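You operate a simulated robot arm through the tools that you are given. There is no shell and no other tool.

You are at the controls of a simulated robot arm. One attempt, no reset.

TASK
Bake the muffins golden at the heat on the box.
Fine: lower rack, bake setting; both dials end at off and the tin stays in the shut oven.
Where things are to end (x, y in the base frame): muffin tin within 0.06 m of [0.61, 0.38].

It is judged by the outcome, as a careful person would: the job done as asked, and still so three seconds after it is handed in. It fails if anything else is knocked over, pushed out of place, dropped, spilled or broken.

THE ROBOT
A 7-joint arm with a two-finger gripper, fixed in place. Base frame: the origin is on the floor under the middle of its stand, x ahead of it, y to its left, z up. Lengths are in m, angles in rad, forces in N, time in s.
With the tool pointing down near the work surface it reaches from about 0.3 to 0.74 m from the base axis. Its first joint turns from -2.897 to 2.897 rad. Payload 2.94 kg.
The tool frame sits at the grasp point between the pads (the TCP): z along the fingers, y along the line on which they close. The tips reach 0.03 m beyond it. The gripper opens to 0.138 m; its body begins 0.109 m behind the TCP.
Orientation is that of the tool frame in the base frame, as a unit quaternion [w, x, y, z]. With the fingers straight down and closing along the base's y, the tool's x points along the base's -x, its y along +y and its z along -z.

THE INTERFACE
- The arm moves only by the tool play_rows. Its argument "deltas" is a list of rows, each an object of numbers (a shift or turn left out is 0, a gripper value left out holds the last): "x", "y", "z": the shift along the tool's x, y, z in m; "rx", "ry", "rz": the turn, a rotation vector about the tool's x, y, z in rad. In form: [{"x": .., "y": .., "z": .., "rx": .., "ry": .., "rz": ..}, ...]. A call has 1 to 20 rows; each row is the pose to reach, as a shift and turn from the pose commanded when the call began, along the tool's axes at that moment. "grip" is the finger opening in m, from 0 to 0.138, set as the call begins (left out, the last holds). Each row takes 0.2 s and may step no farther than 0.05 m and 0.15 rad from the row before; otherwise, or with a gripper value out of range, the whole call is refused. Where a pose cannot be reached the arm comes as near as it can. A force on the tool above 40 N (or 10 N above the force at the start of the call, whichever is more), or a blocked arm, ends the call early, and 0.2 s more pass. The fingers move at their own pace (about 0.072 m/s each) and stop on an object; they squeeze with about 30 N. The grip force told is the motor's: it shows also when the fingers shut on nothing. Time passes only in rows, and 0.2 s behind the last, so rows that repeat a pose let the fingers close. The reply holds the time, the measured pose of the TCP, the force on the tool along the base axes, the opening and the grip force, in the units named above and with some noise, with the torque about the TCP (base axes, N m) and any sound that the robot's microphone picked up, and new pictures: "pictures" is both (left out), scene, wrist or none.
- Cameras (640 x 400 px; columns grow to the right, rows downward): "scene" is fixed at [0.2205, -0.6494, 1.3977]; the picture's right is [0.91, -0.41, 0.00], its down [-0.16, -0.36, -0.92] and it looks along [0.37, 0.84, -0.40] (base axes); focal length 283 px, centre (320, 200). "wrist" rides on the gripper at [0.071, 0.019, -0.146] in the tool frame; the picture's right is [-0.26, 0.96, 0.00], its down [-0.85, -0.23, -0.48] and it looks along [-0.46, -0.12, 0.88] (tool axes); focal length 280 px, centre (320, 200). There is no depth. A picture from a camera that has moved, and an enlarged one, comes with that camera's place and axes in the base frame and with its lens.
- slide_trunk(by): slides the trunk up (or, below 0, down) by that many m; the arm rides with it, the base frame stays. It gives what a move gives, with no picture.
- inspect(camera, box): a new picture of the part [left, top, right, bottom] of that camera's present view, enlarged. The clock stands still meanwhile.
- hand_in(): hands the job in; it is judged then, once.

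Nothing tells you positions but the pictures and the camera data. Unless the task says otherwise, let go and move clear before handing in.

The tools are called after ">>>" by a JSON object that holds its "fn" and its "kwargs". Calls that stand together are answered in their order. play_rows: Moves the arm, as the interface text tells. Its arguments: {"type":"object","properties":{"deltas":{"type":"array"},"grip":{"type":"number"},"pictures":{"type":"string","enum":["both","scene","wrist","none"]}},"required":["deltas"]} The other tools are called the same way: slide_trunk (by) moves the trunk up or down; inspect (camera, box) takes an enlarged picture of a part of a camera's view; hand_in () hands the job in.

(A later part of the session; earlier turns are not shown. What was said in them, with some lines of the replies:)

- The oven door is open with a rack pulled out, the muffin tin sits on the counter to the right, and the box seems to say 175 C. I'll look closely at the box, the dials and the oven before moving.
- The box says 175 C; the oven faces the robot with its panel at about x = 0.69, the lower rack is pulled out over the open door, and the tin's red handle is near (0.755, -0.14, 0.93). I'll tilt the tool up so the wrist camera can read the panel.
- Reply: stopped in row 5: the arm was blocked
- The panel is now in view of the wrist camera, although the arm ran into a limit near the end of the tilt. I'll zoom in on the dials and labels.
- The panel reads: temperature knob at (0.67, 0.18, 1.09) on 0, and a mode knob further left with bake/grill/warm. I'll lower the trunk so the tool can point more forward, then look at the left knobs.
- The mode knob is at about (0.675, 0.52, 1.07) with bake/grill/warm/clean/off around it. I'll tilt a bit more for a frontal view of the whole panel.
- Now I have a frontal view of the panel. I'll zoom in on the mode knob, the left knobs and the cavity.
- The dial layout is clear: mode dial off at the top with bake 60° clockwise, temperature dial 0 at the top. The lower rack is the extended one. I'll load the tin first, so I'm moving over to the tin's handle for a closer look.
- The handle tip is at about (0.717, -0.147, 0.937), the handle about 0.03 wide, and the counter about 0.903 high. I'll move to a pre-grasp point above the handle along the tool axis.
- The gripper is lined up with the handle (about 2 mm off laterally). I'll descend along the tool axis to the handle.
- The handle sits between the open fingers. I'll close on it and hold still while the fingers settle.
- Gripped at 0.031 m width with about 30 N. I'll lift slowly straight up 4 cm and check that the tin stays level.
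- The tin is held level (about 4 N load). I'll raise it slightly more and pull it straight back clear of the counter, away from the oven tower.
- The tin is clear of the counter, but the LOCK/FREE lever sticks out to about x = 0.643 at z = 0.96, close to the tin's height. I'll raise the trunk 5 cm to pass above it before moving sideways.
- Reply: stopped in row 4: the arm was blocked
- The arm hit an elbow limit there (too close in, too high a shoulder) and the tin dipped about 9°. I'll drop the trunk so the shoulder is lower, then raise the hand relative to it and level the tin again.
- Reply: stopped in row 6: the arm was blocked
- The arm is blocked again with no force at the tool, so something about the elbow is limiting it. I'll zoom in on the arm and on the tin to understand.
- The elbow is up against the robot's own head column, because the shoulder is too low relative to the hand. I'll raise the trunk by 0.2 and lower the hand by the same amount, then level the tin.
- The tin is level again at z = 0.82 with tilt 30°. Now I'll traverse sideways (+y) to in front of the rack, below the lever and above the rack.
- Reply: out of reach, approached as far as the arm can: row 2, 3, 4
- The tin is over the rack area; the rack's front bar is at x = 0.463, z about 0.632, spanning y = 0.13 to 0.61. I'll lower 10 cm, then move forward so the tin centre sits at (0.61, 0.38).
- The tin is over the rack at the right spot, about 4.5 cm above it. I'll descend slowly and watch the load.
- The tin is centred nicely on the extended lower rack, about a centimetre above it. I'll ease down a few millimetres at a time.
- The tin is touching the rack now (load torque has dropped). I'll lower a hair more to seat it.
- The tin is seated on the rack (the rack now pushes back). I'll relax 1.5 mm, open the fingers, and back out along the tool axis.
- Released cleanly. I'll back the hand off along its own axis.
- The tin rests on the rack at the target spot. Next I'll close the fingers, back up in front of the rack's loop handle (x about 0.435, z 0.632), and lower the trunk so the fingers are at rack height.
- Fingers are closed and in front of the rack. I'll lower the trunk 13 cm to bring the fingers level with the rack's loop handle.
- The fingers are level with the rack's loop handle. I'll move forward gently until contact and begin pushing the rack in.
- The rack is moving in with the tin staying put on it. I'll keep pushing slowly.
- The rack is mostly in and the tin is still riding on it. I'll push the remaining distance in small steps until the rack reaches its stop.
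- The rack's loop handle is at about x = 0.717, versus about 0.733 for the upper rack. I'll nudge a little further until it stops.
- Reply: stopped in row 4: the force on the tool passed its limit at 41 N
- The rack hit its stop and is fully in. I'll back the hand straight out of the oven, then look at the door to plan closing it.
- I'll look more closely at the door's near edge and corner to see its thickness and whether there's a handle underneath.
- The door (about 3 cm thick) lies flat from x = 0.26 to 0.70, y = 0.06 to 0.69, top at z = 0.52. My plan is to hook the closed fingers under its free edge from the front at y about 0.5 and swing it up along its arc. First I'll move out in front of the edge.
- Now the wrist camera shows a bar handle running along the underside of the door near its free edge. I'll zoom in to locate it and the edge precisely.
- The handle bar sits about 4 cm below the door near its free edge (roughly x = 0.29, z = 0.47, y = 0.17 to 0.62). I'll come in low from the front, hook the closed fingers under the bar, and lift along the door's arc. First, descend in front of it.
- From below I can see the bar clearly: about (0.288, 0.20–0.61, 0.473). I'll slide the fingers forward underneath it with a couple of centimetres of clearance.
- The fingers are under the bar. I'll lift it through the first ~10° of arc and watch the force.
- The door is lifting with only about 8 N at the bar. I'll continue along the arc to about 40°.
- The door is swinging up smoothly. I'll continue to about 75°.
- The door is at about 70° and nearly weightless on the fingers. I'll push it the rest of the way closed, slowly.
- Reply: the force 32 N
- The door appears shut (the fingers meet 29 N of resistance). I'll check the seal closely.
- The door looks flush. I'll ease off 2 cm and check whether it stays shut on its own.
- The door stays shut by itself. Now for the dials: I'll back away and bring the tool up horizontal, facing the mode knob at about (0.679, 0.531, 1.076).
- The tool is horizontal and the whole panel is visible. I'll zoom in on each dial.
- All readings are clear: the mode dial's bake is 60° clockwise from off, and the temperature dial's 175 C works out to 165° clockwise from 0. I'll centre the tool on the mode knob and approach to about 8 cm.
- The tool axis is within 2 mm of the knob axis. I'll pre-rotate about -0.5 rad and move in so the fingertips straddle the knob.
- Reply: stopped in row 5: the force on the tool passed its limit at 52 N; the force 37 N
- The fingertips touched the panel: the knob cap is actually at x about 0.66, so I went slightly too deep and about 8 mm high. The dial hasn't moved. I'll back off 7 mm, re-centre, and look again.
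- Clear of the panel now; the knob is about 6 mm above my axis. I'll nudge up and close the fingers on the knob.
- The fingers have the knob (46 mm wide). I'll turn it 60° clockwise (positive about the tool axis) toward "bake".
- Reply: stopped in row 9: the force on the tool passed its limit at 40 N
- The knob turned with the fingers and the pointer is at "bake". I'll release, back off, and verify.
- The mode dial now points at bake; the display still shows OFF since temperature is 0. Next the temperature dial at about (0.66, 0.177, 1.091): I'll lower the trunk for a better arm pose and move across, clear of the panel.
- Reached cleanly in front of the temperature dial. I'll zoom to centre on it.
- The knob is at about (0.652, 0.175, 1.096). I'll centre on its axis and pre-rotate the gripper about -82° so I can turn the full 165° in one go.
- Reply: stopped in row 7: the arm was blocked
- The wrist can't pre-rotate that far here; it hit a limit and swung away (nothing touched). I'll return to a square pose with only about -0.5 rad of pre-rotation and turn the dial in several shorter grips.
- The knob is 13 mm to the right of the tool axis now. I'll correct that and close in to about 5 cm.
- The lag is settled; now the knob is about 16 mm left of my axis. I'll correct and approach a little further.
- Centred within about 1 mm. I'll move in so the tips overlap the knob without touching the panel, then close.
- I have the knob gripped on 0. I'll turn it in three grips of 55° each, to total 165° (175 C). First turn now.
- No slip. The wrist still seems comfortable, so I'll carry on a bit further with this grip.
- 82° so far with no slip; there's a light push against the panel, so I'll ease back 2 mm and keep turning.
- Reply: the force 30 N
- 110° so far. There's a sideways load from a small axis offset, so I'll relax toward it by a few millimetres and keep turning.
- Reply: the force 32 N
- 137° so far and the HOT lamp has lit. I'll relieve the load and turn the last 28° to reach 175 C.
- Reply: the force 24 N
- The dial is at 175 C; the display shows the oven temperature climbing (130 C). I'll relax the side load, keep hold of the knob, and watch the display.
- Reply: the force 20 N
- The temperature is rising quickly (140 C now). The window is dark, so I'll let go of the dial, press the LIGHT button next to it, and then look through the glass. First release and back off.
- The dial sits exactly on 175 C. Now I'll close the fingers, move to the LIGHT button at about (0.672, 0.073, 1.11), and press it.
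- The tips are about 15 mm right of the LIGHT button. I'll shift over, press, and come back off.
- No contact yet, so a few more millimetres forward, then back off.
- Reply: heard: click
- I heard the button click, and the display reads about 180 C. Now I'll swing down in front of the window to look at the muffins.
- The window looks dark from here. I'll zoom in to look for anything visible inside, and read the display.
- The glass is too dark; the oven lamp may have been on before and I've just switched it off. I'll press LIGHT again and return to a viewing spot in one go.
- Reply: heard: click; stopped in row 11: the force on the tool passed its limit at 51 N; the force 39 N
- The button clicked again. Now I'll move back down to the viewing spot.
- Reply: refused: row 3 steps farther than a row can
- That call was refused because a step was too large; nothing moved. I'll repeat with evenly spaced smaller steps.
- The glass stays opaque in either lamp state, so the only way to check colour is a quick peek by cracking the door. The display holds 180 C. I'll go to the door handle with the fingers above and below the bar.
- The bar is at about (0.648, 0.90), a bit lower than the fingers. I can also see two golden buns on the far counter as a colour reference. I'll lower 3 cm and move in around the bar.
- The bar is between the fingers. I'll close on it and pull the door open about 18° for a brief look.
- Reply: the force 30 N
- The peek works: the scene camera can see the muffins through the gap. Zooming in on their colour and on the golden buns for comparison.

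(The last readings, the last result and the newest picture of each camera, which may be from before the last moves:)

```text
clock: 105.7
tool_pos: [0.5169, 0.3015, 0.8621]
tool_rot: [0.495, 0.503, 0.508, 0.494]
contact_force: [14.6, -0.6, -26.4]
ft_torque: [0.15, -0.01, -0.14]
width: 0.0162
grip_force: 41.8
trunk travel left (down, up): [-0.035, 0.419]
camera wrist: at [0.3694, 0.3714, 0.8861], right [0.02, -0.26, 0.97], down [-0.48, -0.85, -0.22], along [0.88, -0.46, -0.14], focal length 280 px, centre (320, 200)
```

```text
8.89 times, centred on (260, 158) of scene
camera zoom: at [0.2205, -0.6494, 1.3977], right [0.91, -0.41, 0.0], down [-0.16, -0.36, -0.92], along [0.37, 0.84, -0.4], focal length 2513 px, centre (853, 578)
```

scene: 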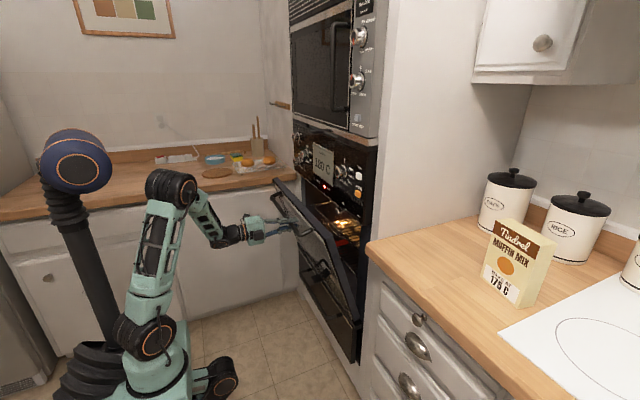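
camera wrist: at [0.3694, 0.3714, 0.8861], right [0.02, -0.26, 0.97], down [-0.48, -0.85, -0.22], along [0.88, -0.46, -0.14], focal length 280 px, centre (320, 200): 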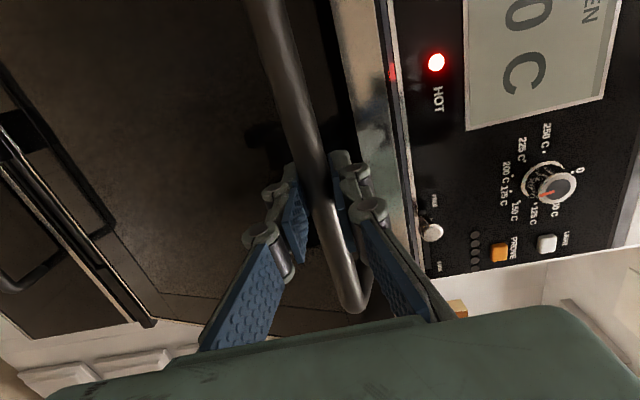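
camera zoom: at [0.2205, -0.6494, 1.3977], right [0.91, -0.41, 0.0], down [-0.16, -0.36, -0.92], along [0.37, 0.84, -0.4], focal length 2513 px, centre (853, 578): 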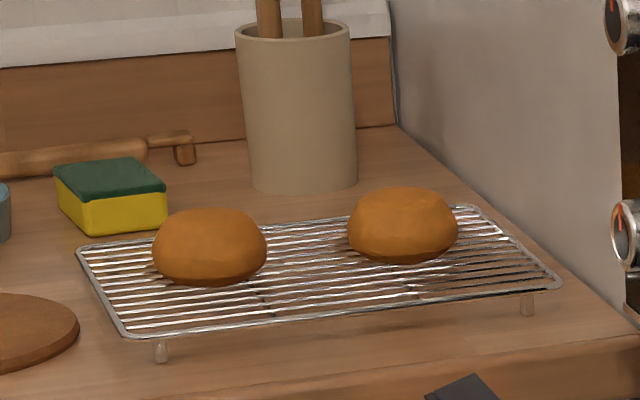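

The muffins are still pale tan, not yet the golden brown of the reference buns. I'll push the door shut again, keep hold of the handle, and let them bake on.

>>> {"fn": "play_rows", "kwargs": {"deltas": [{"y": 0.002, "z": 0.0194}, {"y": 0.008, "z": 0.0394}, {"y": 0.0157, "z": 0.059}, {"y": 0.0196, "z": 0.0799}, {"y": 0.0241, "z": 0.1004}, {"y": 0.0271, "z": 0.1204}, {"y": 0.0271, "z": 0.124}, {"y": 0.0271, "z": 0.124}], "pictures": "scene"}}

>>> {"fn": "inspect", "kwargs": {"camera": "scene", "box": [270, 130, 390, 230]}}

```text
clock: 107.5
tool_pos: [0.6385, 0.3034, 0.8972]
tool_rot: [0.496, 0.501, 0.504, 0.498]
contact_force: [-0.5, 0.8, -2.0]
ft_torque: [0.05, -0.02, 0.53]
width: 0.0193
grip_force: 41.7
trunk travel left (down, up): [-0.035, 0.419]
```

scene: 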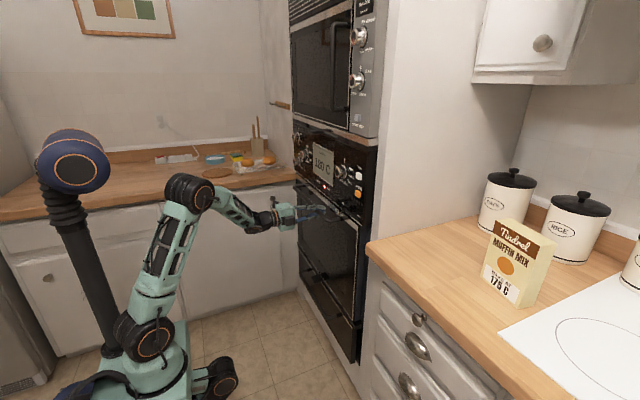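

```text
4.00 times, centred on (330, 180) of scene
camera zoom: at [0.2205, -0.6494, 1.3977], right [0.91, -0.41, 0.0], down [-0.16, -0.36, -0.92], along [0.37, 0.84, -0.4], focal length 1131 px, centre (280, 280)
```

zoom: 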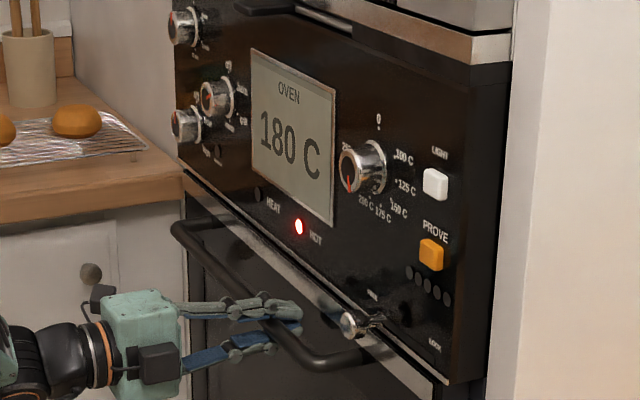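

The door is shut again and the display reads 180 C. I'll double-check the temperature dial's pointer from this angle.

>>> {"fn": "inspect", "kwargs": {"camera": "wrist", "box": [380, 0, 640, 300]}}

>>> {"fn": "inspect", "kwargs": {"camera": "scene", "box": [330, 150, 390, 190]}}

```text
1.33 times, centred on (510, 150) of wrist
camera zoom: at [0.4912, 0.373, 0.9185], right [0.01, -0.26, 0.97], down [-0.47, -0.85, -0.22], along [0.88, -0.45, -0.13], focal length 374 px, centre (67, 267)
```

zoom: 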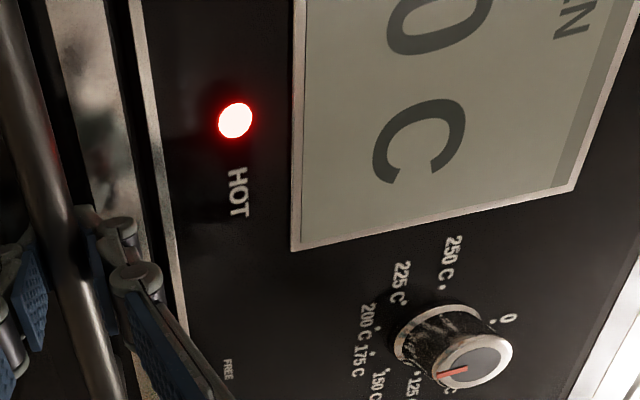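

```text
10.00 times, centred on (360, 170) of scene
camera zoom: at [0.2205, -0.6494, 1.3977], right [0.91, -0.41, 0.0], down [-0.16, -0.36, -0.92], along [0.37, 0.84, -0.4], focal length 2827 px, centre (-80, 500)
```

zoom: 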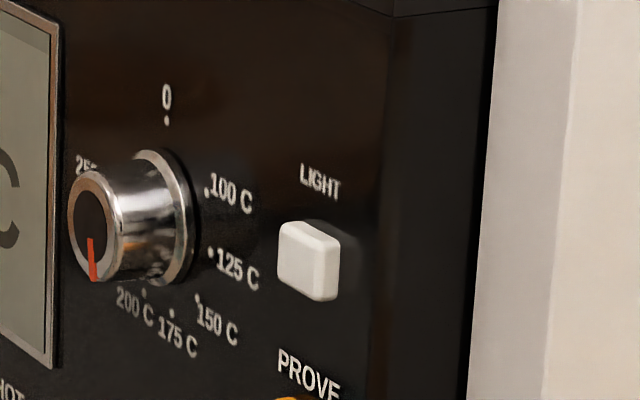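

The pointer is on the 175 C mark, so the 180 reading is just the thermostat riding slightly high. I'll wait a few seconds while holding the handle.

>>> {"fn": "play_rows", "kwargs": {"deltas": [{"x": 0}, {"x": 0}, {"x": 0}, {"x": 0}, {"x": 0}, {"x": 0}, {"x": 0}, {"x": 0}, {"x": 0}, {"x": 0}, {"x": 0}, {"x": 0}, {"x": 0}, {"x": 0}, {"x": 0}, {"x": 0}], "pictures": "scene"}}

>>> {"fn": "inspect", "kwargs": {"camera": "scene", "box": [270, 130, 390, 230]}}

```text
clock: 110.9
tool_pos: [0.6372, 0.3027, 0.898]
tool_rot: [0.496, 0.5, 0.504, 0.499]
contact_force: [-1.1, 14.2, 8.8]
ft_torque: [0.09, 0.04, 0.13]
width: 0.0177
grip_force: 41.5
trunk travel left (down, up): [-0.035, 0.419]
```

scene: 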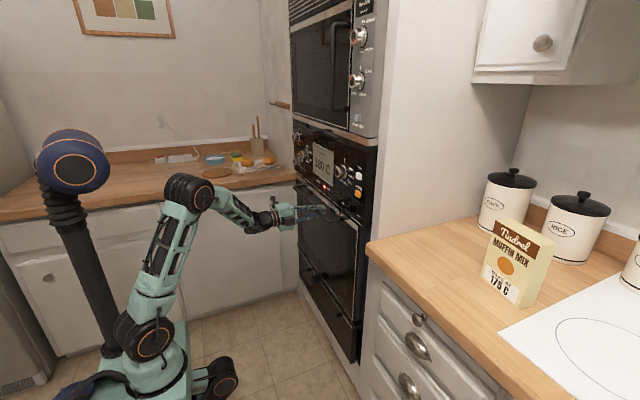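

```text
4.00 times, centred on (330, 180) of scene
camera zoom: at [0.2205, -0.6494, 1.3977], right [0.91, -0.41, 0.0], down [-0.16, -0.36, -0.92], along [0.37, 0.84, -0.4], focal length 1131 px, centre (280, 280)
```

zoom: 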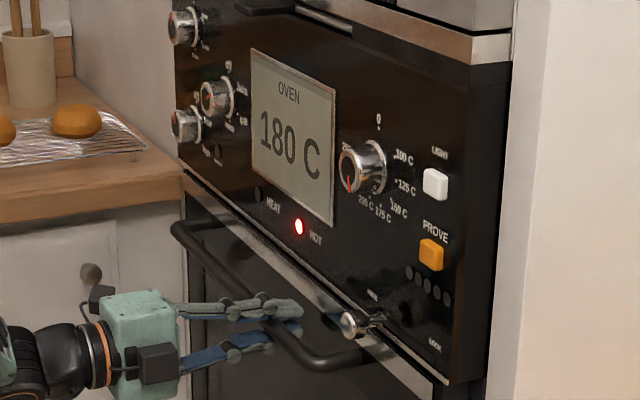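

Still steady. Time for another quick peek at the colour.

>>> {"fn": "play_rows", "kwargs": {"deltas": [{"y": -0.003, "z": -0.024}, {"y": -0.008, "z": -0.052}, {"y": -0.016, "z": -0.08}, {"y": -0.026, "z": -0.105}, {"y": -0.034, "z": -0.122}], "pictures": "scene"}}

>>> {"fn": "inspect", "kwargs": {"camera": "scene", "box": [325, 215, 365, 245]}}

>>> {"fn": "inspect", "kwargs": {"camera": "scene", "box": [270, 170, 390, 270]}}

```text
clock: 112.1
tool_pos: [0.5139, 0.3015, 0.8617]
tool_rot: [0.498, 0.502, 0.503, 0.497]
contact_force: [-0.2, 2.6, 8.0]
ft_torque: [0.02, -0.03, 0.15]
width: 0.0165
grip_force: 42.0
trunk travel left (down, up): [-0.035, 0.419]
```

scene: 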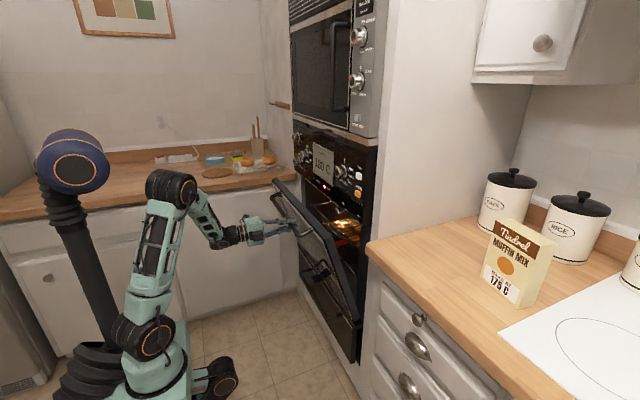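

```text
13.33 times, centred on (345, 230) of scene
camera zoom: at [0.2205, -0.6494, 1.3977], right [0.91, -0.41, 0.0], down [-0.16, -0.36, -0.92], along [0.37, 0.84, -0.4], focal length 3769 px, centre (-13, -200)
```

zoom: 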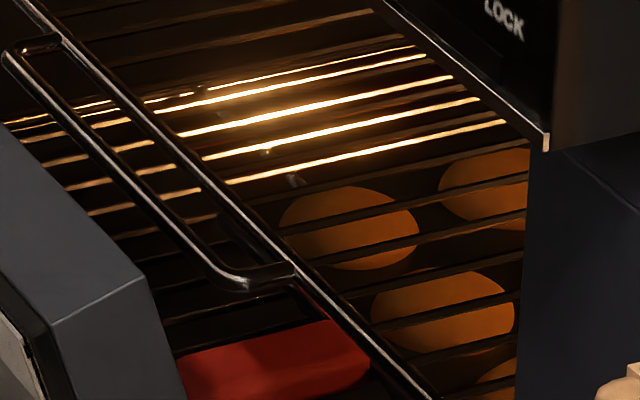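

```text
4.00 times, centred on (330, 220) of scene
camera zoom: at [0.2205, -0.6494, 1.3977], right [0.91, -0.41, 0.0], down [-0.16, -0.36, -0.92], along [0.37, 0.84, -0.4], focal length 1131 px, centre (280, 120)
```

zoom: 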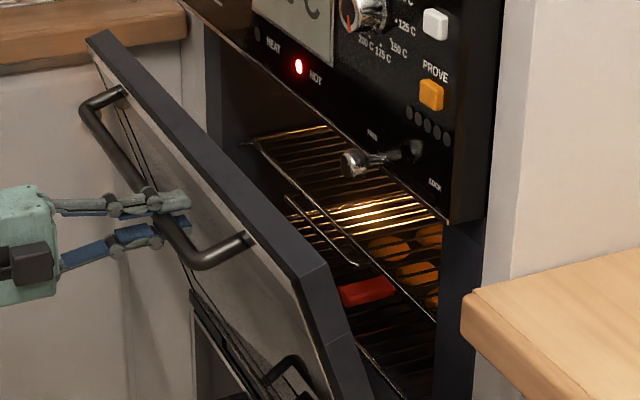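

They're a clear golden brown now. I'll shut the door straight away and go turn the dials off.

>>> {"fn": "play_rows", "kwargs": {"deltas": [{"y": 0.008, "z": 0.025}, {"y": 0.018, "z": 0.053}, {"y": 0.026, "z": 0.082}, {"y": 0.031, "z": 0.108}, {"y": 0.034, "z": 0.126}], "pictures": "none"}}

>>> {"fn": "play_rows", "kwargs": {"deltas": [{"x": 0}, {"x": 0}, {"z": -0.04}, {"z": -0.085}], "grip": 0.075, "pictures": "both"}}

```text
clock: 113.3
tool_pos: [0.6459, 0.3022, 0.8971]
tool_rot: [0.496, 0.502, 0.504, 0.499]
contact_force: [5.9, 2.1, 11.9]
ft_torque: [0.11, 0.17, -0.15]
width: 0.0164
grip_force: 38.3
trunk travel left (down, up): [-0.035, 0.419]
```

```text
clock: 114.3
tool_pos: [0.5584, 0.3024, 0.8956]
tool_rot: [0.496, 0.502, 0.504, 0.497]
contact_force: [0.1, 0.1, -0.5]
ft_torque: [0.01, -0.01, -0.03]
width: 0.0747
grip_force: 0.0
trunk travel left (down, up): [-0.035, 0.419]
camera wrist: at [0.4109, 0.3718, 0.9176], right [0.01, -0.26, 0.97], down [-0.48, -0.85, -0.22], along [0.88, -0.46, -0.14], focal length 280 px, centre (320, 200)
```

scene: 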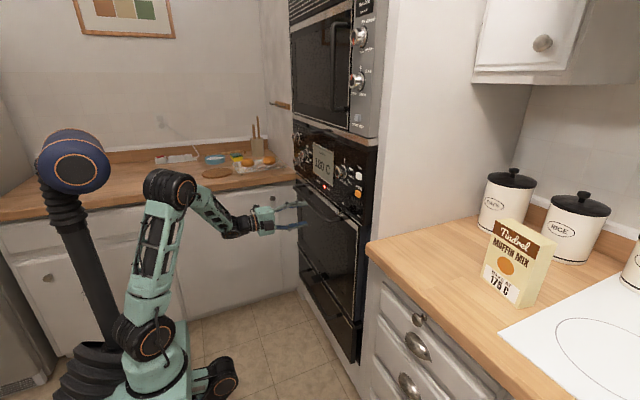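
wrist: 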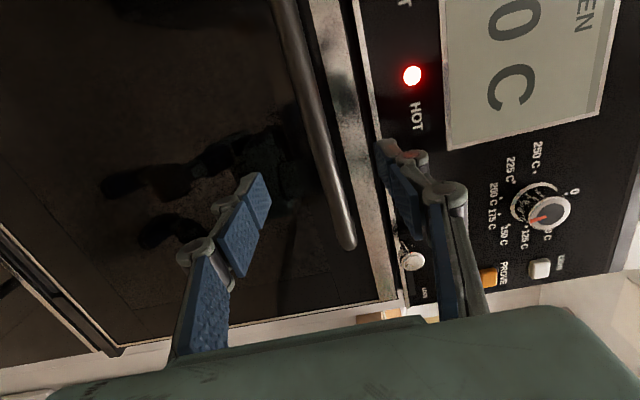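

The door is closed. The temperature dial is quickest to reach from here, so I'll go to it first and turn it back to 0.

>>> {"fn": "play_rows", "kwargs": {"deltas": [{"x": -0.0212, "y": 0.0332, "z": 0.002, "rz": 0.133}, {"x": -0.0425, "y": 0.0663, "z": 0.005, "rz": 0.267}, {"x": -0.0637, "y": 0.0995, "z": 0.01, "rz": 0.4}, {"x": -0.0849, "y": 0.1327, "z": 0.02, "rz": 0.533}, {"x": -0.1062, "y": 0.1658, "z": 0.03, "rz": 0.667}, {"x": -0.1274, "y": 0.199, "z": 0.04, "rz": 0.8}, {"x": -0.1274, "y": 0.199, "z": 0.04, "rz": 0.8}], "grip": 0.07, "pictures": "wrist"}}

>>> {"fn": "inspect", "kwargs": {"camera": "wrist", "box": [220, 90, 420, 215]}}

```text
clock: 115.9
tool_pos: [0.6054, 0.1764, 1.0826]
tool_rot: [0.263, 0.664, 0.273, 0.645]
contact_force: [0.2, -1.2, 0.6]
ft_torque: [-0.01, 0.02, 0.0]
width: 0.07
grip_force: 0.0
trunk travel left (down, up): [-0.035, 0.419]
camera wrist: at [0.46, 0.2116, 1.1519], right [0.02, -0.87, 0.49], down [-0.5, -0.43, -0.75], along [0.87, -0.23, -0.44], focal length 280 px, centre (320, 200)
```

wrist: 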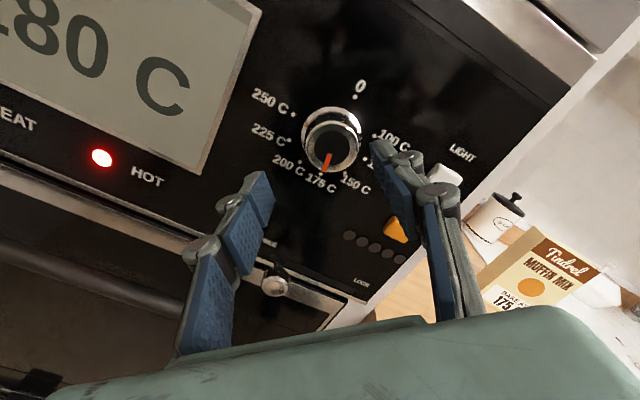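

```text
3.20 times, centred on (320, 152) of wrist
camera zoom: at [0.46, 0.2116, 1.1519], right [0.02, -0.87, 0.49], down [-0.5, -0.43, -0.75], along [0.87, -0.23, -0.44], focal length 897 px, centre (320, 352)
```

zoom: 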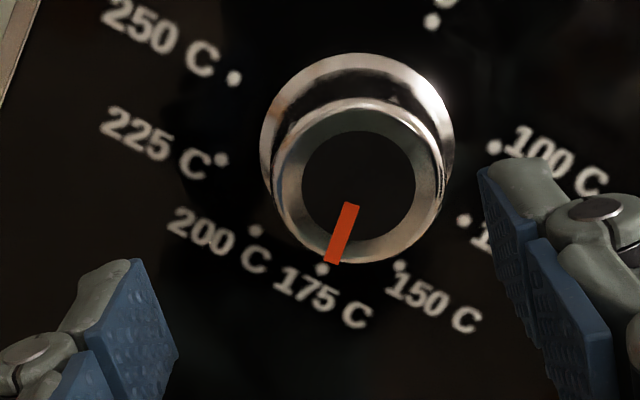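

The arm is still settling toward its commanded height (about 1 cm low). I'll let it settle while easing in, then check before gripping.

>>> {"fn": "play_rows", "kwargs": {"deltas": [{"x": 0.0018, "y": 0.001}, {"x": 0.0018, "y": 0.001, "z": 0.01}, {"x": 0.0018, "y": 0.001, "z": 0.025}, {"x": 0.0018, "y": 0.001, "z": 0.037}], "pictures": "wrist"}}

>>> {"fn": "inspect", "kwargs": {"camera": "wrist", "box": [220, 110, 420, 235]}}

```text
clock: 116.9
tool_pos: [0.639, 0.1771, 1.0952]
tool_rot: [0.263, 0.659, 0.271, 0.651]
contact_force: [1.4, 0.8, -0.2]
ft_torque: [0.02, -0.02, 0.04]
width: 0.07
grip_force: 0.1
trunk travel left (down, up): [-0.035, 0.419]
camera wrist: at [0.4931, 0.2117, 1.1629], right [0.01, -0.87, 0.49], down [-0.49, -0.43, -0.76], along [0.87, -0.23, -0.43], focal length 280 px, centre (320, 200)
```

wrist: 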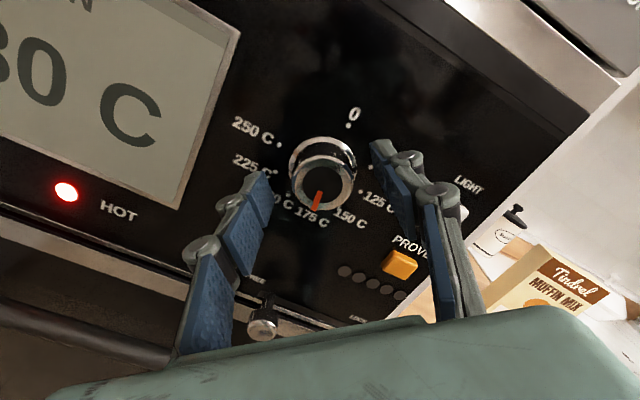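

```text
3.20 times, centred on (320, 172) of wrist
camera zoom: at [0.4931, 0.2117, 1.1629], right [0.01, -0.87, 0.49], down [-0.49, -0.43, -0.76], along [0.87, -0.23, -0.43], focal length 897 px, centre (320, 288)
```

zoom: 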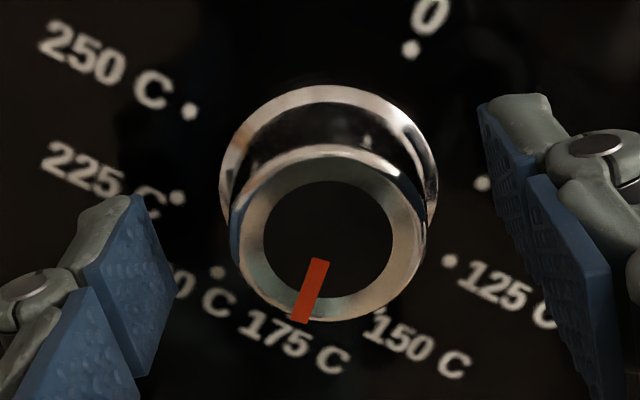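

Well centred. I'll close on the knob and turn it counter-clockwise toward 0 in the same motion.

>>> {"fn": "play_rows", "kwargs": {"deltas": [{"x": 0}, {"x": 0}, {"rz": -0.14}, {"rz": -0.285}, {"rz": -0.43}, {"rz": -0.575}, {"rz": -0.72}, {"rz": -0.865}, {"rz": -1.01}, {"rz": -1.155}, {"rz": -1.3}, {"rz": -1.445}], "grip": 0.0, "pictures": "wrist"}}

```text
clock: 119.5
tool_pos: [0.6392, 0.1759, 1.0955]
tool_rot: [0.628, 0.316, 0.638, 0.313]
contact_force: [5.9, 1.6, 16.4]
ft_torque: [-0.04, -0.74, -0.52]
width: 0.0426
grip_force: 45.3
trunk travel left (down, up): [-0.035, 0.419]
camera wrist: at [0.4913, 0.2431, 1.0701], right [0.01, 0.38, 0.93], down [-0.47, -0.82, 0.34], along [0.88, -0.44, 0.17], focal length 280 px, centre (320, 200)
```

wrist: 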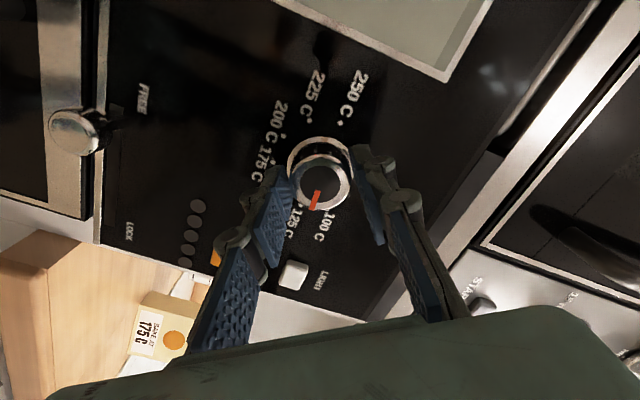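

Halfway back (around 110 C). Continuing to 0 with a small load correction.

>>> {"fn": "play_rows", "kwargs": {"deltas": [{"x": -0.0009, "y": 0.0012, "rz": -0.1435}, {"x": -0.0009, "y": 0.0012, "rz": -0.287}, {"x": -0.0009, "y": 0.0012, "rz": -0.4305}, {"x": -0.0009, "y": 0.0012, "rz": -0.574}, {"x": -0.0009, "y": 0.0012, "rz": -0.7175}, {"x": -0.0009, "y": 0.0012, "rz": -0.861}, {"x": -0.0009, "y": 0.0012, "rz": -1.0045}, {"x": -0.0009, "y": 0.0012, "rz": -1.148}, {"x": -0.0009, "y": 0.0012, "rz": -1.2915}, {"x": -0.0009, "y": 0.0012, "rz": -1.435}], "pictures": "wrist"}}

>>> {"fn": "inspect", "kwargs": {"camera": "wrist", "box": [220, 110, 420, 235]}}

```text
clock: 121.7
tool_pos: [0.6384, 0.1737, 1.094]
tool_rot: [0.678, -0.18, 0.69, -0.178]
contact_force: [-13.7, -11.7, -3.1]
ft_torque: [0.01, 0.3, -0.8]
width: 0.0425
grip_force: 44.8
trunk travel left (down, up): [-0.035, 0.419]
camera wrist: at [0.4901, 0.1558, 1.0267], right [-0.01, 0.97, -0.25], down [-0.46, 0.22, 0.86], along [0.89, 0.12, 0.45], focal length 280 px, centre (320, 200)
```

wrist: 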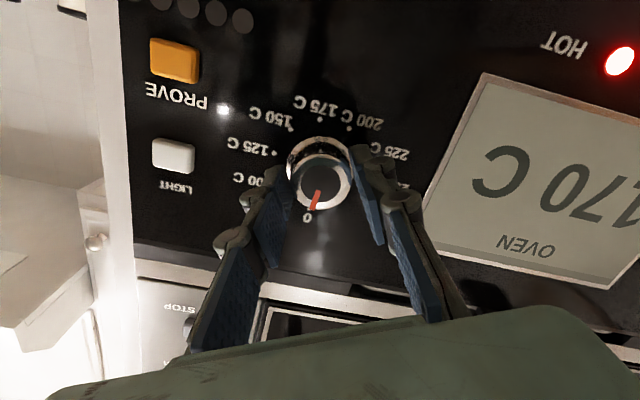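

```text
3.20 times, centred on (320, 172) of wrist
camera zoom: at [0.4901, 0.1558, 1.0267], right [-0.01, 0.97, -0.25], down [-0.46, 0.22, 0.86], along [0.89, 0.12, 0.45], focal length 897 px, centre (320, 288)
```

zoom: 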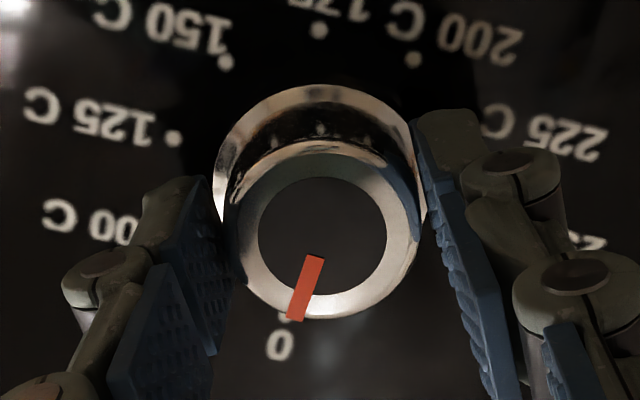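

The temperature dial is back at 0 and the oven is cooling (170 C). I'll release and head to the mode dial.

>>> {"fn": "play_rows", "kwargs": {"deltas": [{"x": 0}, {"x": 0}, {"z": -0.03}, {"z": -0.075}], "grip": 0.07, "pictures": "wrist"}}

>>> {"fn": "inspect", "kwargs": {"camera": "wrist", "box": [220, 80, 420, 205]}}

>>> {"fn": "slide_trunk", "kwargs": {"by": 0.12}}

```text
clock: 122.7
tool_pos: [0.5699, 0.1771, 1.0899]
tool_rot: [0.674, -0.184, 0.693, -0.175]
contact_force: [-0.2, 0.1, -1.0]
ft_torque: [0.01, -0.08, 0.02]
width: 0.07
grip_force: 0.1
trunk travel left (down, up): [-0.035, 0.419]
camera wrist: at [0.4218, 0.1583, 1.0243], right [-0.01, 0.97, -0.25], down [-0.45, 0.21, 0.87], along [0.89, 0.12, 0.44], focal length 280 px, centre (320, 200)
```

wrist: 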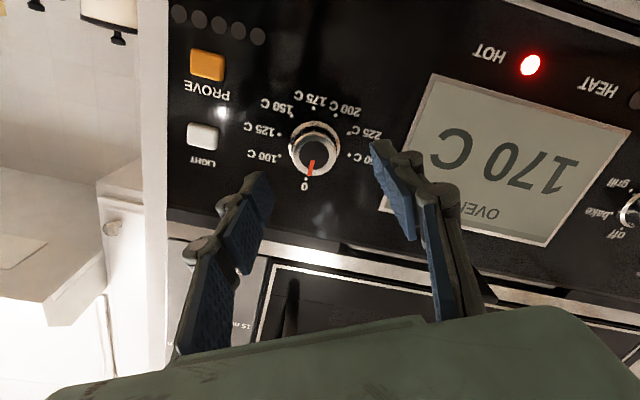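

```text
3.20 times, centred on (320, 142) of wrist
camera zoom: at [0.4218, 0.1583, 1.0243], right [-0.01, 0.97, -0.25], down [-0.45, 0.21, 0.87], along [0.89, 0.12, 0.44], focal length 897 px, centre (320, 384)
```

zoom: 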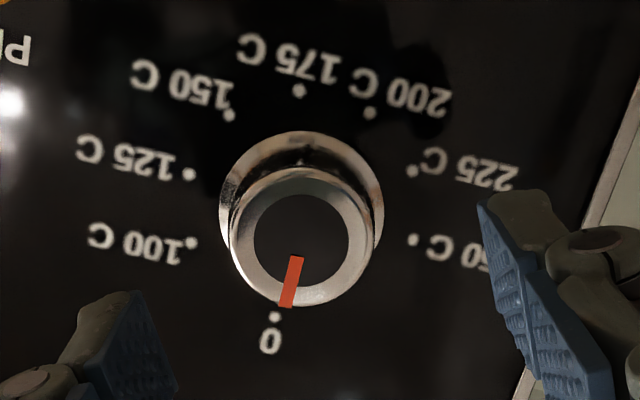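

```text
clock: 124.2
tool_pos: [0.5688, 0.1758, 1.2141]
tool_rot: [0.677, -0.182, 0.691, -0.177]
contact_force: [0.4, -0.3, 0.6]
ft_torque: [0.03, -0.01, 0.02]
width: 0.07
grip_force: 0.0
trunk travel left (down, up): [-0.155, 0.299]
```

The dial is exactly on 0. Now over to the mode knob at about (0.66, 0.524, 1.077), pre-rotated so I can turn it 60° counter-clockwise.

>>> {"fn": "play_rows", "kwargs": {"deltas": [{"x": -0.0065, "y": 0.0463, "z": -0.02, "rz": 0.132}, {"x": -0.013, "y": 0.0925, "z": -0.02, "rz": 0.264}, {"x": -0.0194, "y": 0.1388, "z": -0.02, "rz": 0.396}, {"x": -0.0259, "y": 0.1851, "z": -0.02, "rz": 0.528}, {"x": -0.0324, "y": 0.2314, "z": -0.015, "rz": 0.66}, {"x": -0.0389, "y": 0.2776, "z": -0.01, "rz": 0.792}, {"x": -0.0453, "y": 0.3239, "z": 0.0, "rz": 0.924}, {"x": -0.0518, "y": 0.3702, "z": 0.0195, "rz": 1.056}, {"x": -0.0518, "y": 0.3702, "z": 0.0195, "rz": 1.056}, {"x": -0.0518, "y": 0.3702, "z": 0.0195, "rz": 1.056}], "pictures": "both"}}

>>> {"fn": "inspect", "kwargs": {"camera": "wrist", "box": [220, 90, 420, 215]}}

```text
refused: row 1 steps farther than a row can; nothing moved
```

```text
3.20 times, centred on (320, 152) of wrist
camera zoom: at [0.4202, 0.1566, 1.1476], right [-0.01, 0.97, -0.25], down [-0.46, 0.21, 0.86], along [0.89, 0.12, 0.44], focal length 897 px, centre (320, 352)
```

zoom: 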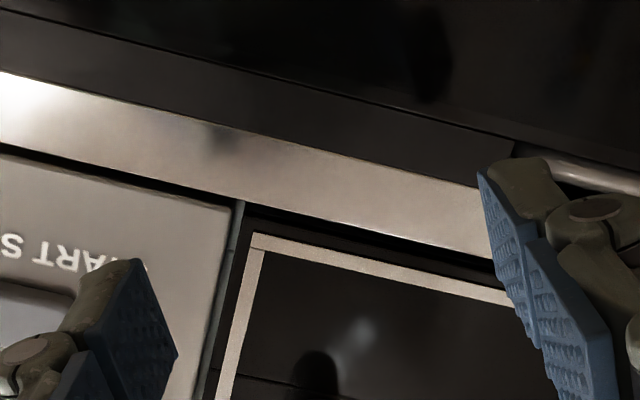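

The first step was a hair too long and the call was refused; repeating with a smaller first step.

>>> {"fn": "play_rows", "kwargs": {"deltas": [{"x": -0.006, "y": 0.042, "z": -0.015, "rz": 0.132}, {"x": -0.012, "y": 0.087, "z": -0.02, "rz": 0.264}, {"x": -0.0185, "y": 0.134, "z": -0.02, "rz": 0.396}, {"x": -0.025, "y": 0.181, "z": -0.02, "rz": 0.528}, {"x": -0.0318, "y": 0.228, "z": -0.015, "rz": 0.66}, {"x": -0.0385, "y": 0.275, "z": -0.01, "rz": 0.792}, {"x": -0.0452, "y": 0.322, "z": 0.0, "rz": 0.924}, {"x": -0.0515, "y": 0.366, "z": 0.012, "rz": 1.056}, {"x": -0.0518, "y": 0.3702, "z": 0.0195, "rz": 1.056}, {"x": -0.0518, "y": 0.3702, "z": 0.0195, "rz": 1.056}], "pictures": "both"}}

>>> {"fn": "inspect", "kwargs": {"camera": "wrist", "box": [220, 90, 420, 215]}}

```text
clock: 126.4
tool_pos: [0.5816, 0.524, 1.0839]
tool_rot: [0.677, 0.19, 0.685, 0.192]
contact_force: [-0.3, 0.0, -0.7]
ft_torque: [0.03, 0.03, -0.02]
width: 0.0698
grip_force: 0.0
trunk travel left (down, up): [-0.155, 0.299]
camera wrist: at [0.4344, 0.576, 1.0365], right [0.01, 0.69, 0.73], down [-0.47, -0.64, 0.61], along [0.88, -0.34, 0.32], focal length 280 px, centre (320, 200)
```

scene: 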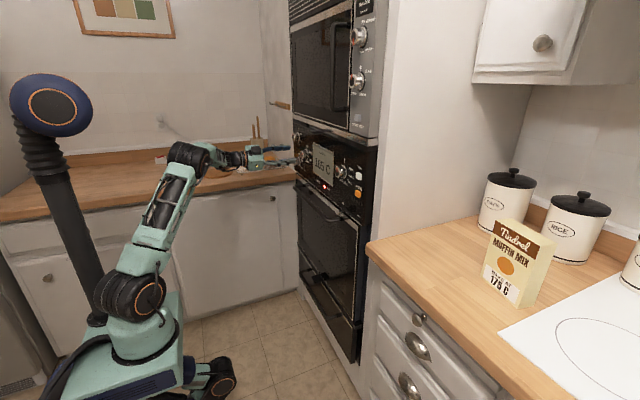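
wrist: 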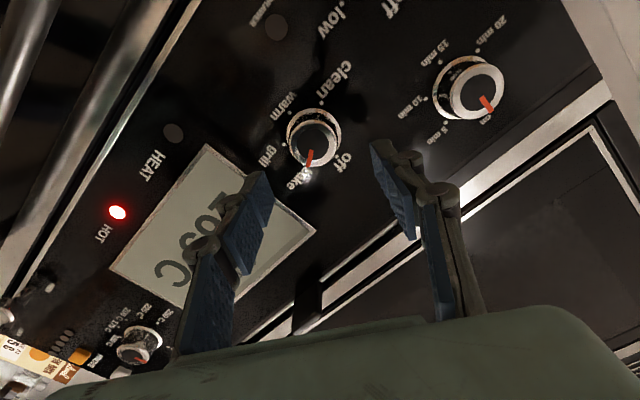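

```text
3.20 times, centred on (320, 152) of wrist
camera zoom: at [0.4344, 0.576, 1.0365], right [0.01, 0.69, 0.73], down [-0.47, -0.64, 0.61], along [0.88, -0.34, 0.32], focal length 897 px, centre (320, 352)
```

zoom: 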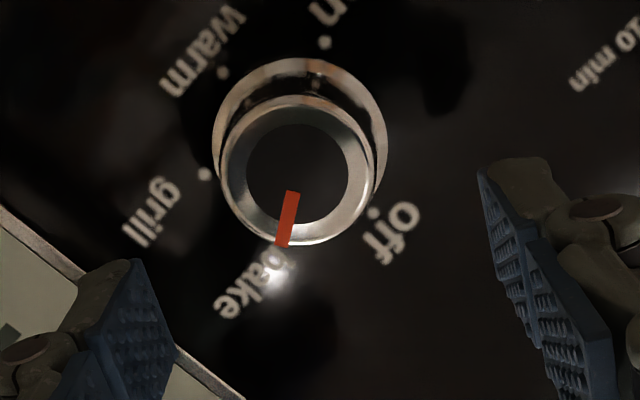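

Nearly centred (the arm is still settling). I'll approach most of the way and re-check.

>>> {"fn": "play_rows", "kwargs": {"deltas": [{"z": 0.0}, {"z": 0.02}, {"z": 0.04}, {"z": 0.045}], "pictures": "wrist"}}

>>> {"fn": "inspect", "kwargs": {"camera": "wrist", "box": [220, 110, 420, 235]}}

```text
clock: 127.4
tool_pos: [0.6292, 0.5243, 1.0834]
tool_rot: [0.677, 0.191, 0.685, 0.19]
contact_force: [-0.2, 0.1, 0.0]
ft_torque: [-0.01, -0.02, 0.0]
width: 0.0701
grip_force: 0.1
trunk travel left (down, up): [-0.155, 0.299]
camera wrist: at [0.4803, 0.5764, 1.0355], right [0.01, 0.69, 0.72], down [-0.47, -0.64, 0.61], along [0.88, -0.34, 0.32], focal length 280 px, centre (320, 200)
```

wrist: 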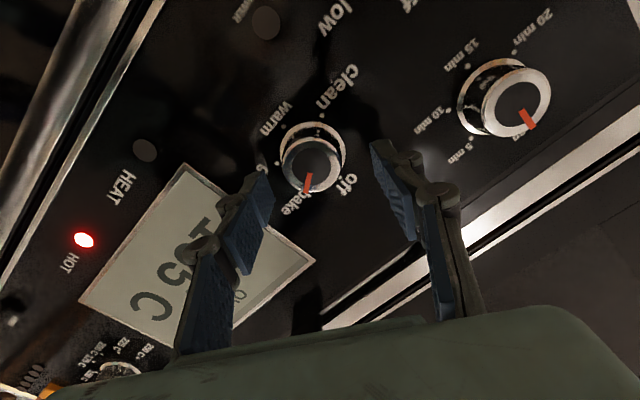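

```text
3.20 times, centred on (320, 172) of wrist
camera zoom: at [0.4803, 0.5764, 1.0355], right [0.01, 0.69, 0.72], down [-0.47, -0.64, 0.61], along [0.88, -0.34, 0.32], focal length 897 px, centre (320, 288)
```

zoom: 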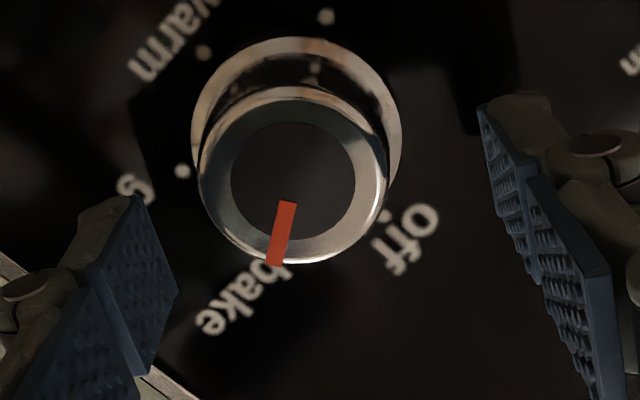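

The knob is about 8 mm lower than my axis. I'll correct, move in, then grip.

>>> {"fn": "play_rows", "kwargs": {"deltas": [{"x": 0.0068, "y": -0.0045}, {"x": 0.0068, "y": -0.0045, "z": 0.01}, {"x": 0.0068, "y": -0.0045, "z": 0.018}], "pictures": "wrist"}}

>>> {"fn": "inspect", "kwargs": {"camera": "wrist", "box": [220, 110, 420, 235]}}

```text
clock: 128.2
tool_pos: [0.6451, 0.5227, 1.0751]
tool_rot: [0.677, 0.191, 0.685, 0.191]
contact_force: [-0.8, 0.3, -0.9]
ft_torque: [-0.01, 0.0, 0.01]
width: 0.0698
grip_force: 0.0
trunk travel left (down, up): [-0.155, 0.299]
camera wrist: at [0.4976, 0.5751, 1.0271], right [0.01, 0.69, 0.72], down [-0.47, -0.64, 0.61], along [0.88, -0.34, 0.32], focal length 280 px, centre (320, 200)
```

wrist: 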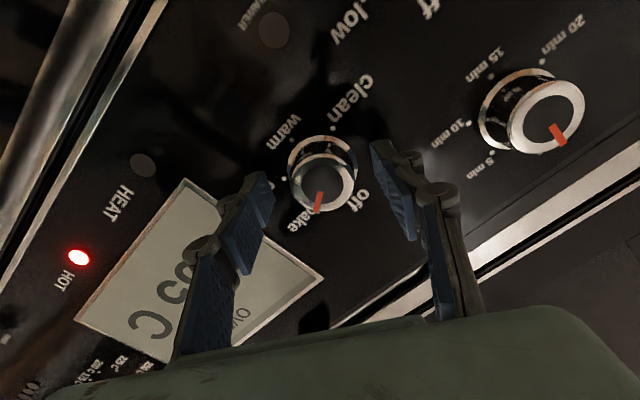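

```text
3.20 times, centred on (320, 172) of wrist
camera zoom: at [0.4976, 0.5751, 1.0271], right [0.01, 0.69, 0.72], down [-0.47, -0.64, 0.61], along [0.88, -0.34, 0.32], focal length 897 px, centre (320, 288)
```

zoom: 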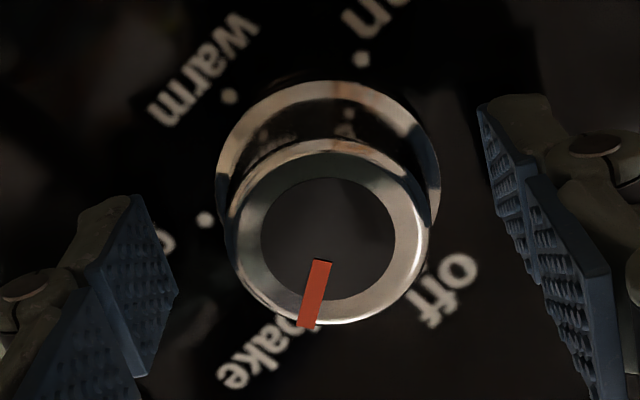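

Centred. Closing on the mode knob and turning it 60° counter-clockwise to off.

>>> {"fn": "play_rows", "kwargs": {"deltas": [{"x": 0}, {"x": 0}, {"rz": -0.131}, {"rz": -0.262}, {"rz": -0.393}, {"rz": -0.524}, {"rz": -0.655}, {"rz": -0.786}, {"rz": -0.917}, {"rz": -1.047}, {"rz": -1.047}], "grip": 0.0, "pictures": "wrist"}}

>>> {"fn": "inspect", "kwargs": {"camera": "wrist", "box": [220, 110, 420, 235]}}

```text
clock: 130.6
tool_pos: [0.6454, 0.5243, 1.0755]
tool_rot: [0.682, -0.179, 0.687, -0.173]
contact_force: [4.2, 20.1, 12.6]
ft_torque: [0.5, -0.31, 0.62]
width: 0.044
grip_force: 45.7
trunk travel left (down, up): [-0.155, 0.299]
camera wrist: at [0.4967, 0.5061, 1.0064], right [-0.01, 0.97, -0.24], down [-0.47, 0.21, 0.86], along [0.88, 0.12, 0.45], focal length 280 px, centre (320, 200)
```

wrist: 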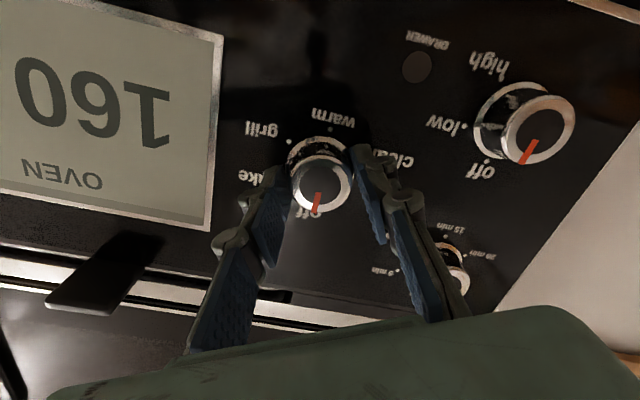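

```text
3.20 times, centred on (320, 172) of wrist
camera zoom: at [0.4967, 0.5061, 1.0064], right [-0.01, 0.97, -0.24], down [-0.47, 0.21, 0.86], along [0.88, 0.12, 0.45], focal length 897 px, centre (320, 288)
```

zoom: 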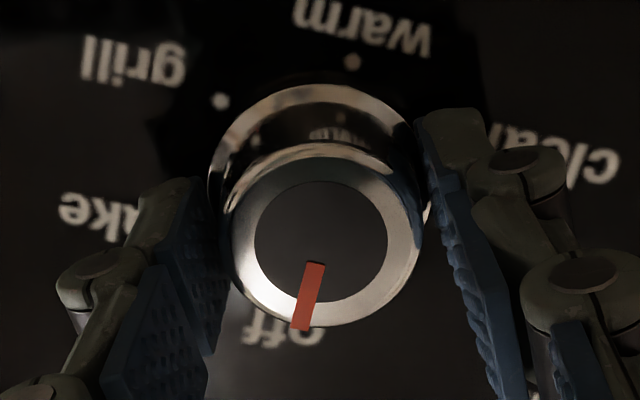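

The mode dial is back at off. I'll release it, back away, and verify both dials, the display and the door.

>>> {"fn": "play_rows", "kwargs": {"deltas": [{"x": 0}, {"x": 0}, {"z": -0.04}, {"z": -0.085}, {"z": -0.13}], "grip": 0.075, "pictures": "both"}}

>>> {"fn": "inspect", "kwargs": {"camera": "wrist", "box": [240, 50, 440, 175]}}

>>> {"fn": "inspect", "kwargs": {"camera": "scene", "box": [280, 120, 400, 220]}}

>>> {"fn": "inspect", "kwargs": {"camera": "scene", "box": [280, 170, 400, 370]}}

```text
clock: 131.8
tool_pos: [0.5156, 0.526, 1.0769]
tool_rot: [0.681, -0.177, 0.689, -0.173]
contact_force: [-0.2, 0.1, 0.6]
ft_torque: [0.02, -0.03, -0.02]
width: 0.075
grip_force: 0.0
trunk travel left (down, up): [-0.155, 0.299]
camera wrist: at [0.367, 0.5078, 1.0085], right [-0.01, 0.97, -0.23], down [-0.47, 0.2, 0.86], along [0.88, 0.11, 0.45], focal length 280 px, centre (320, 200)
```

scene: 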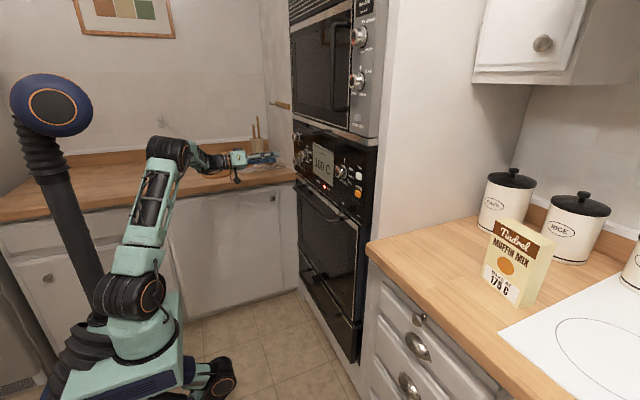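
wrist: 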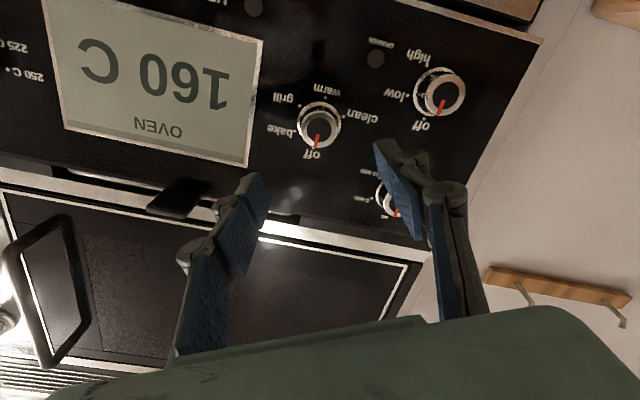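

```text
3.20 times, centred on (340, 112) of wrist
camera zoom: at [0.367, 0.5078, 1.0085], right [-0.01, 0.97, -0.23], down [-0.47, 0.2, 0.86], along [0.88, 0.11, 0.45], focal length 897 px, centre (256, 480)
```

zoom: 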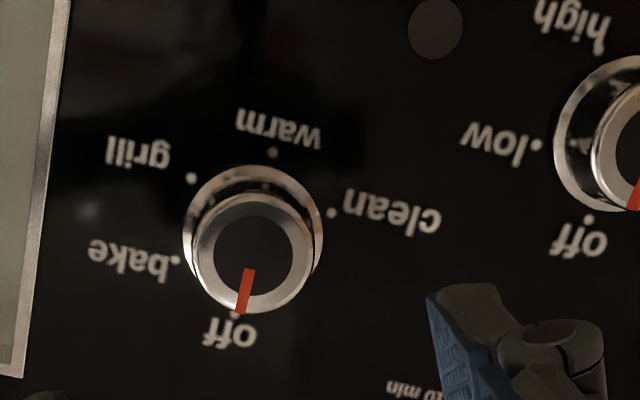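

```text
4.00 times, centred on (340, 170) of scene
camera zoom: at [0.2205, -0.6494, 1.3977], right [0.91, -0.41, 0.0], down [-0.16, -0.36, -0.92], along [0.37, 0.84, -0.4], focal length 1131 px, centre (240, 320)
```

zoom: 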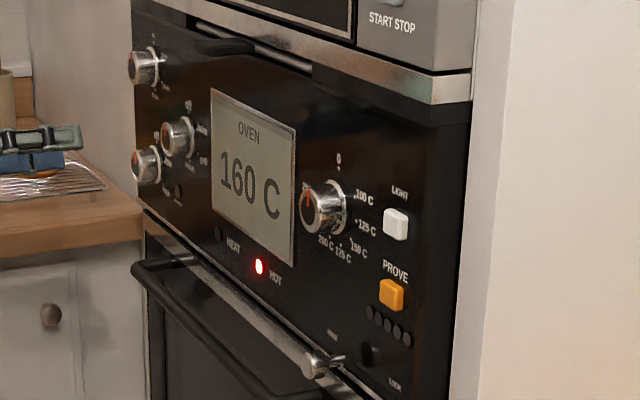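

```text
2.00 times, centred on (340, 270) of scene
camera zoom: at [0.2205, -0.6494, 1.3977], right [0.91, -0.41, 0.0], down [-0.16, -0.36, -0.92], along [0.37, 0.84, -0.4], focal length 565 px, centre (280, 60)
```

zoom: 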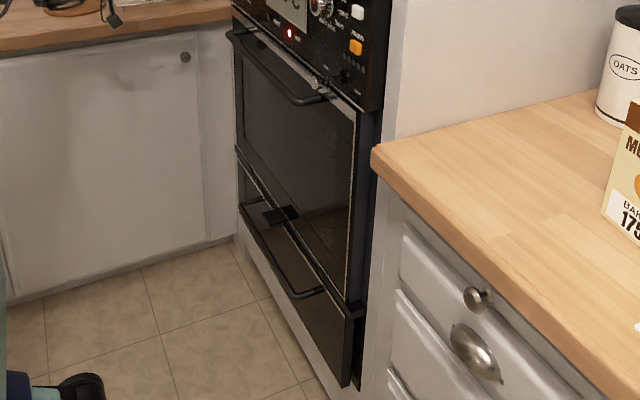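

Both dials read off (mode at "off", temperature at 0), the door is shut with the golden muffins on the lower rack, nothing else has moved, and the hand is open and clear. Handing in now, before residual heat does any more.

>>> {"fn": "hand_in", "kwargs": {}}

```text
The job is handed in.
```

The job is handed in, but two points are uncertain: I didn't check the muffins again after they turned golden, and the tin can't literally be at [0.61, 0.38] with the oven shut.

- **Baking:** I baked the muffins on the lower rack on the bake setting, with the dial on the 175 C mark. The display settled at 180 C, about 5 C over the box. At my last look through the cracked door (112 s on the clock) they were golden brown, about the colour of the buns on the far counter. The oven had only cooled to 160 C when I handed in 20 s later, so they may have darkened a little since.
- **Dials and door:** the mode dial is on "off", the temperature dial is on 0, and the door is shut.
- **Tin position:** I set the tin at about [0.61, 0.38] while the rack was pulled out. That spot is in front of the door line. Pushing the rack in carried the tin to about x = 0.91, and the tin appeared to stay put on the rack.
- **Other contact:**
  - While carrying the tin I tipped it about 9° for a few seconds; I saw no spill.
  - I pressed the LIGHT button twice, so the lamp is back as it was.
  - My fingertips bumped the control panel a couple of times.
  - I saw nothing else moved or knocked over.
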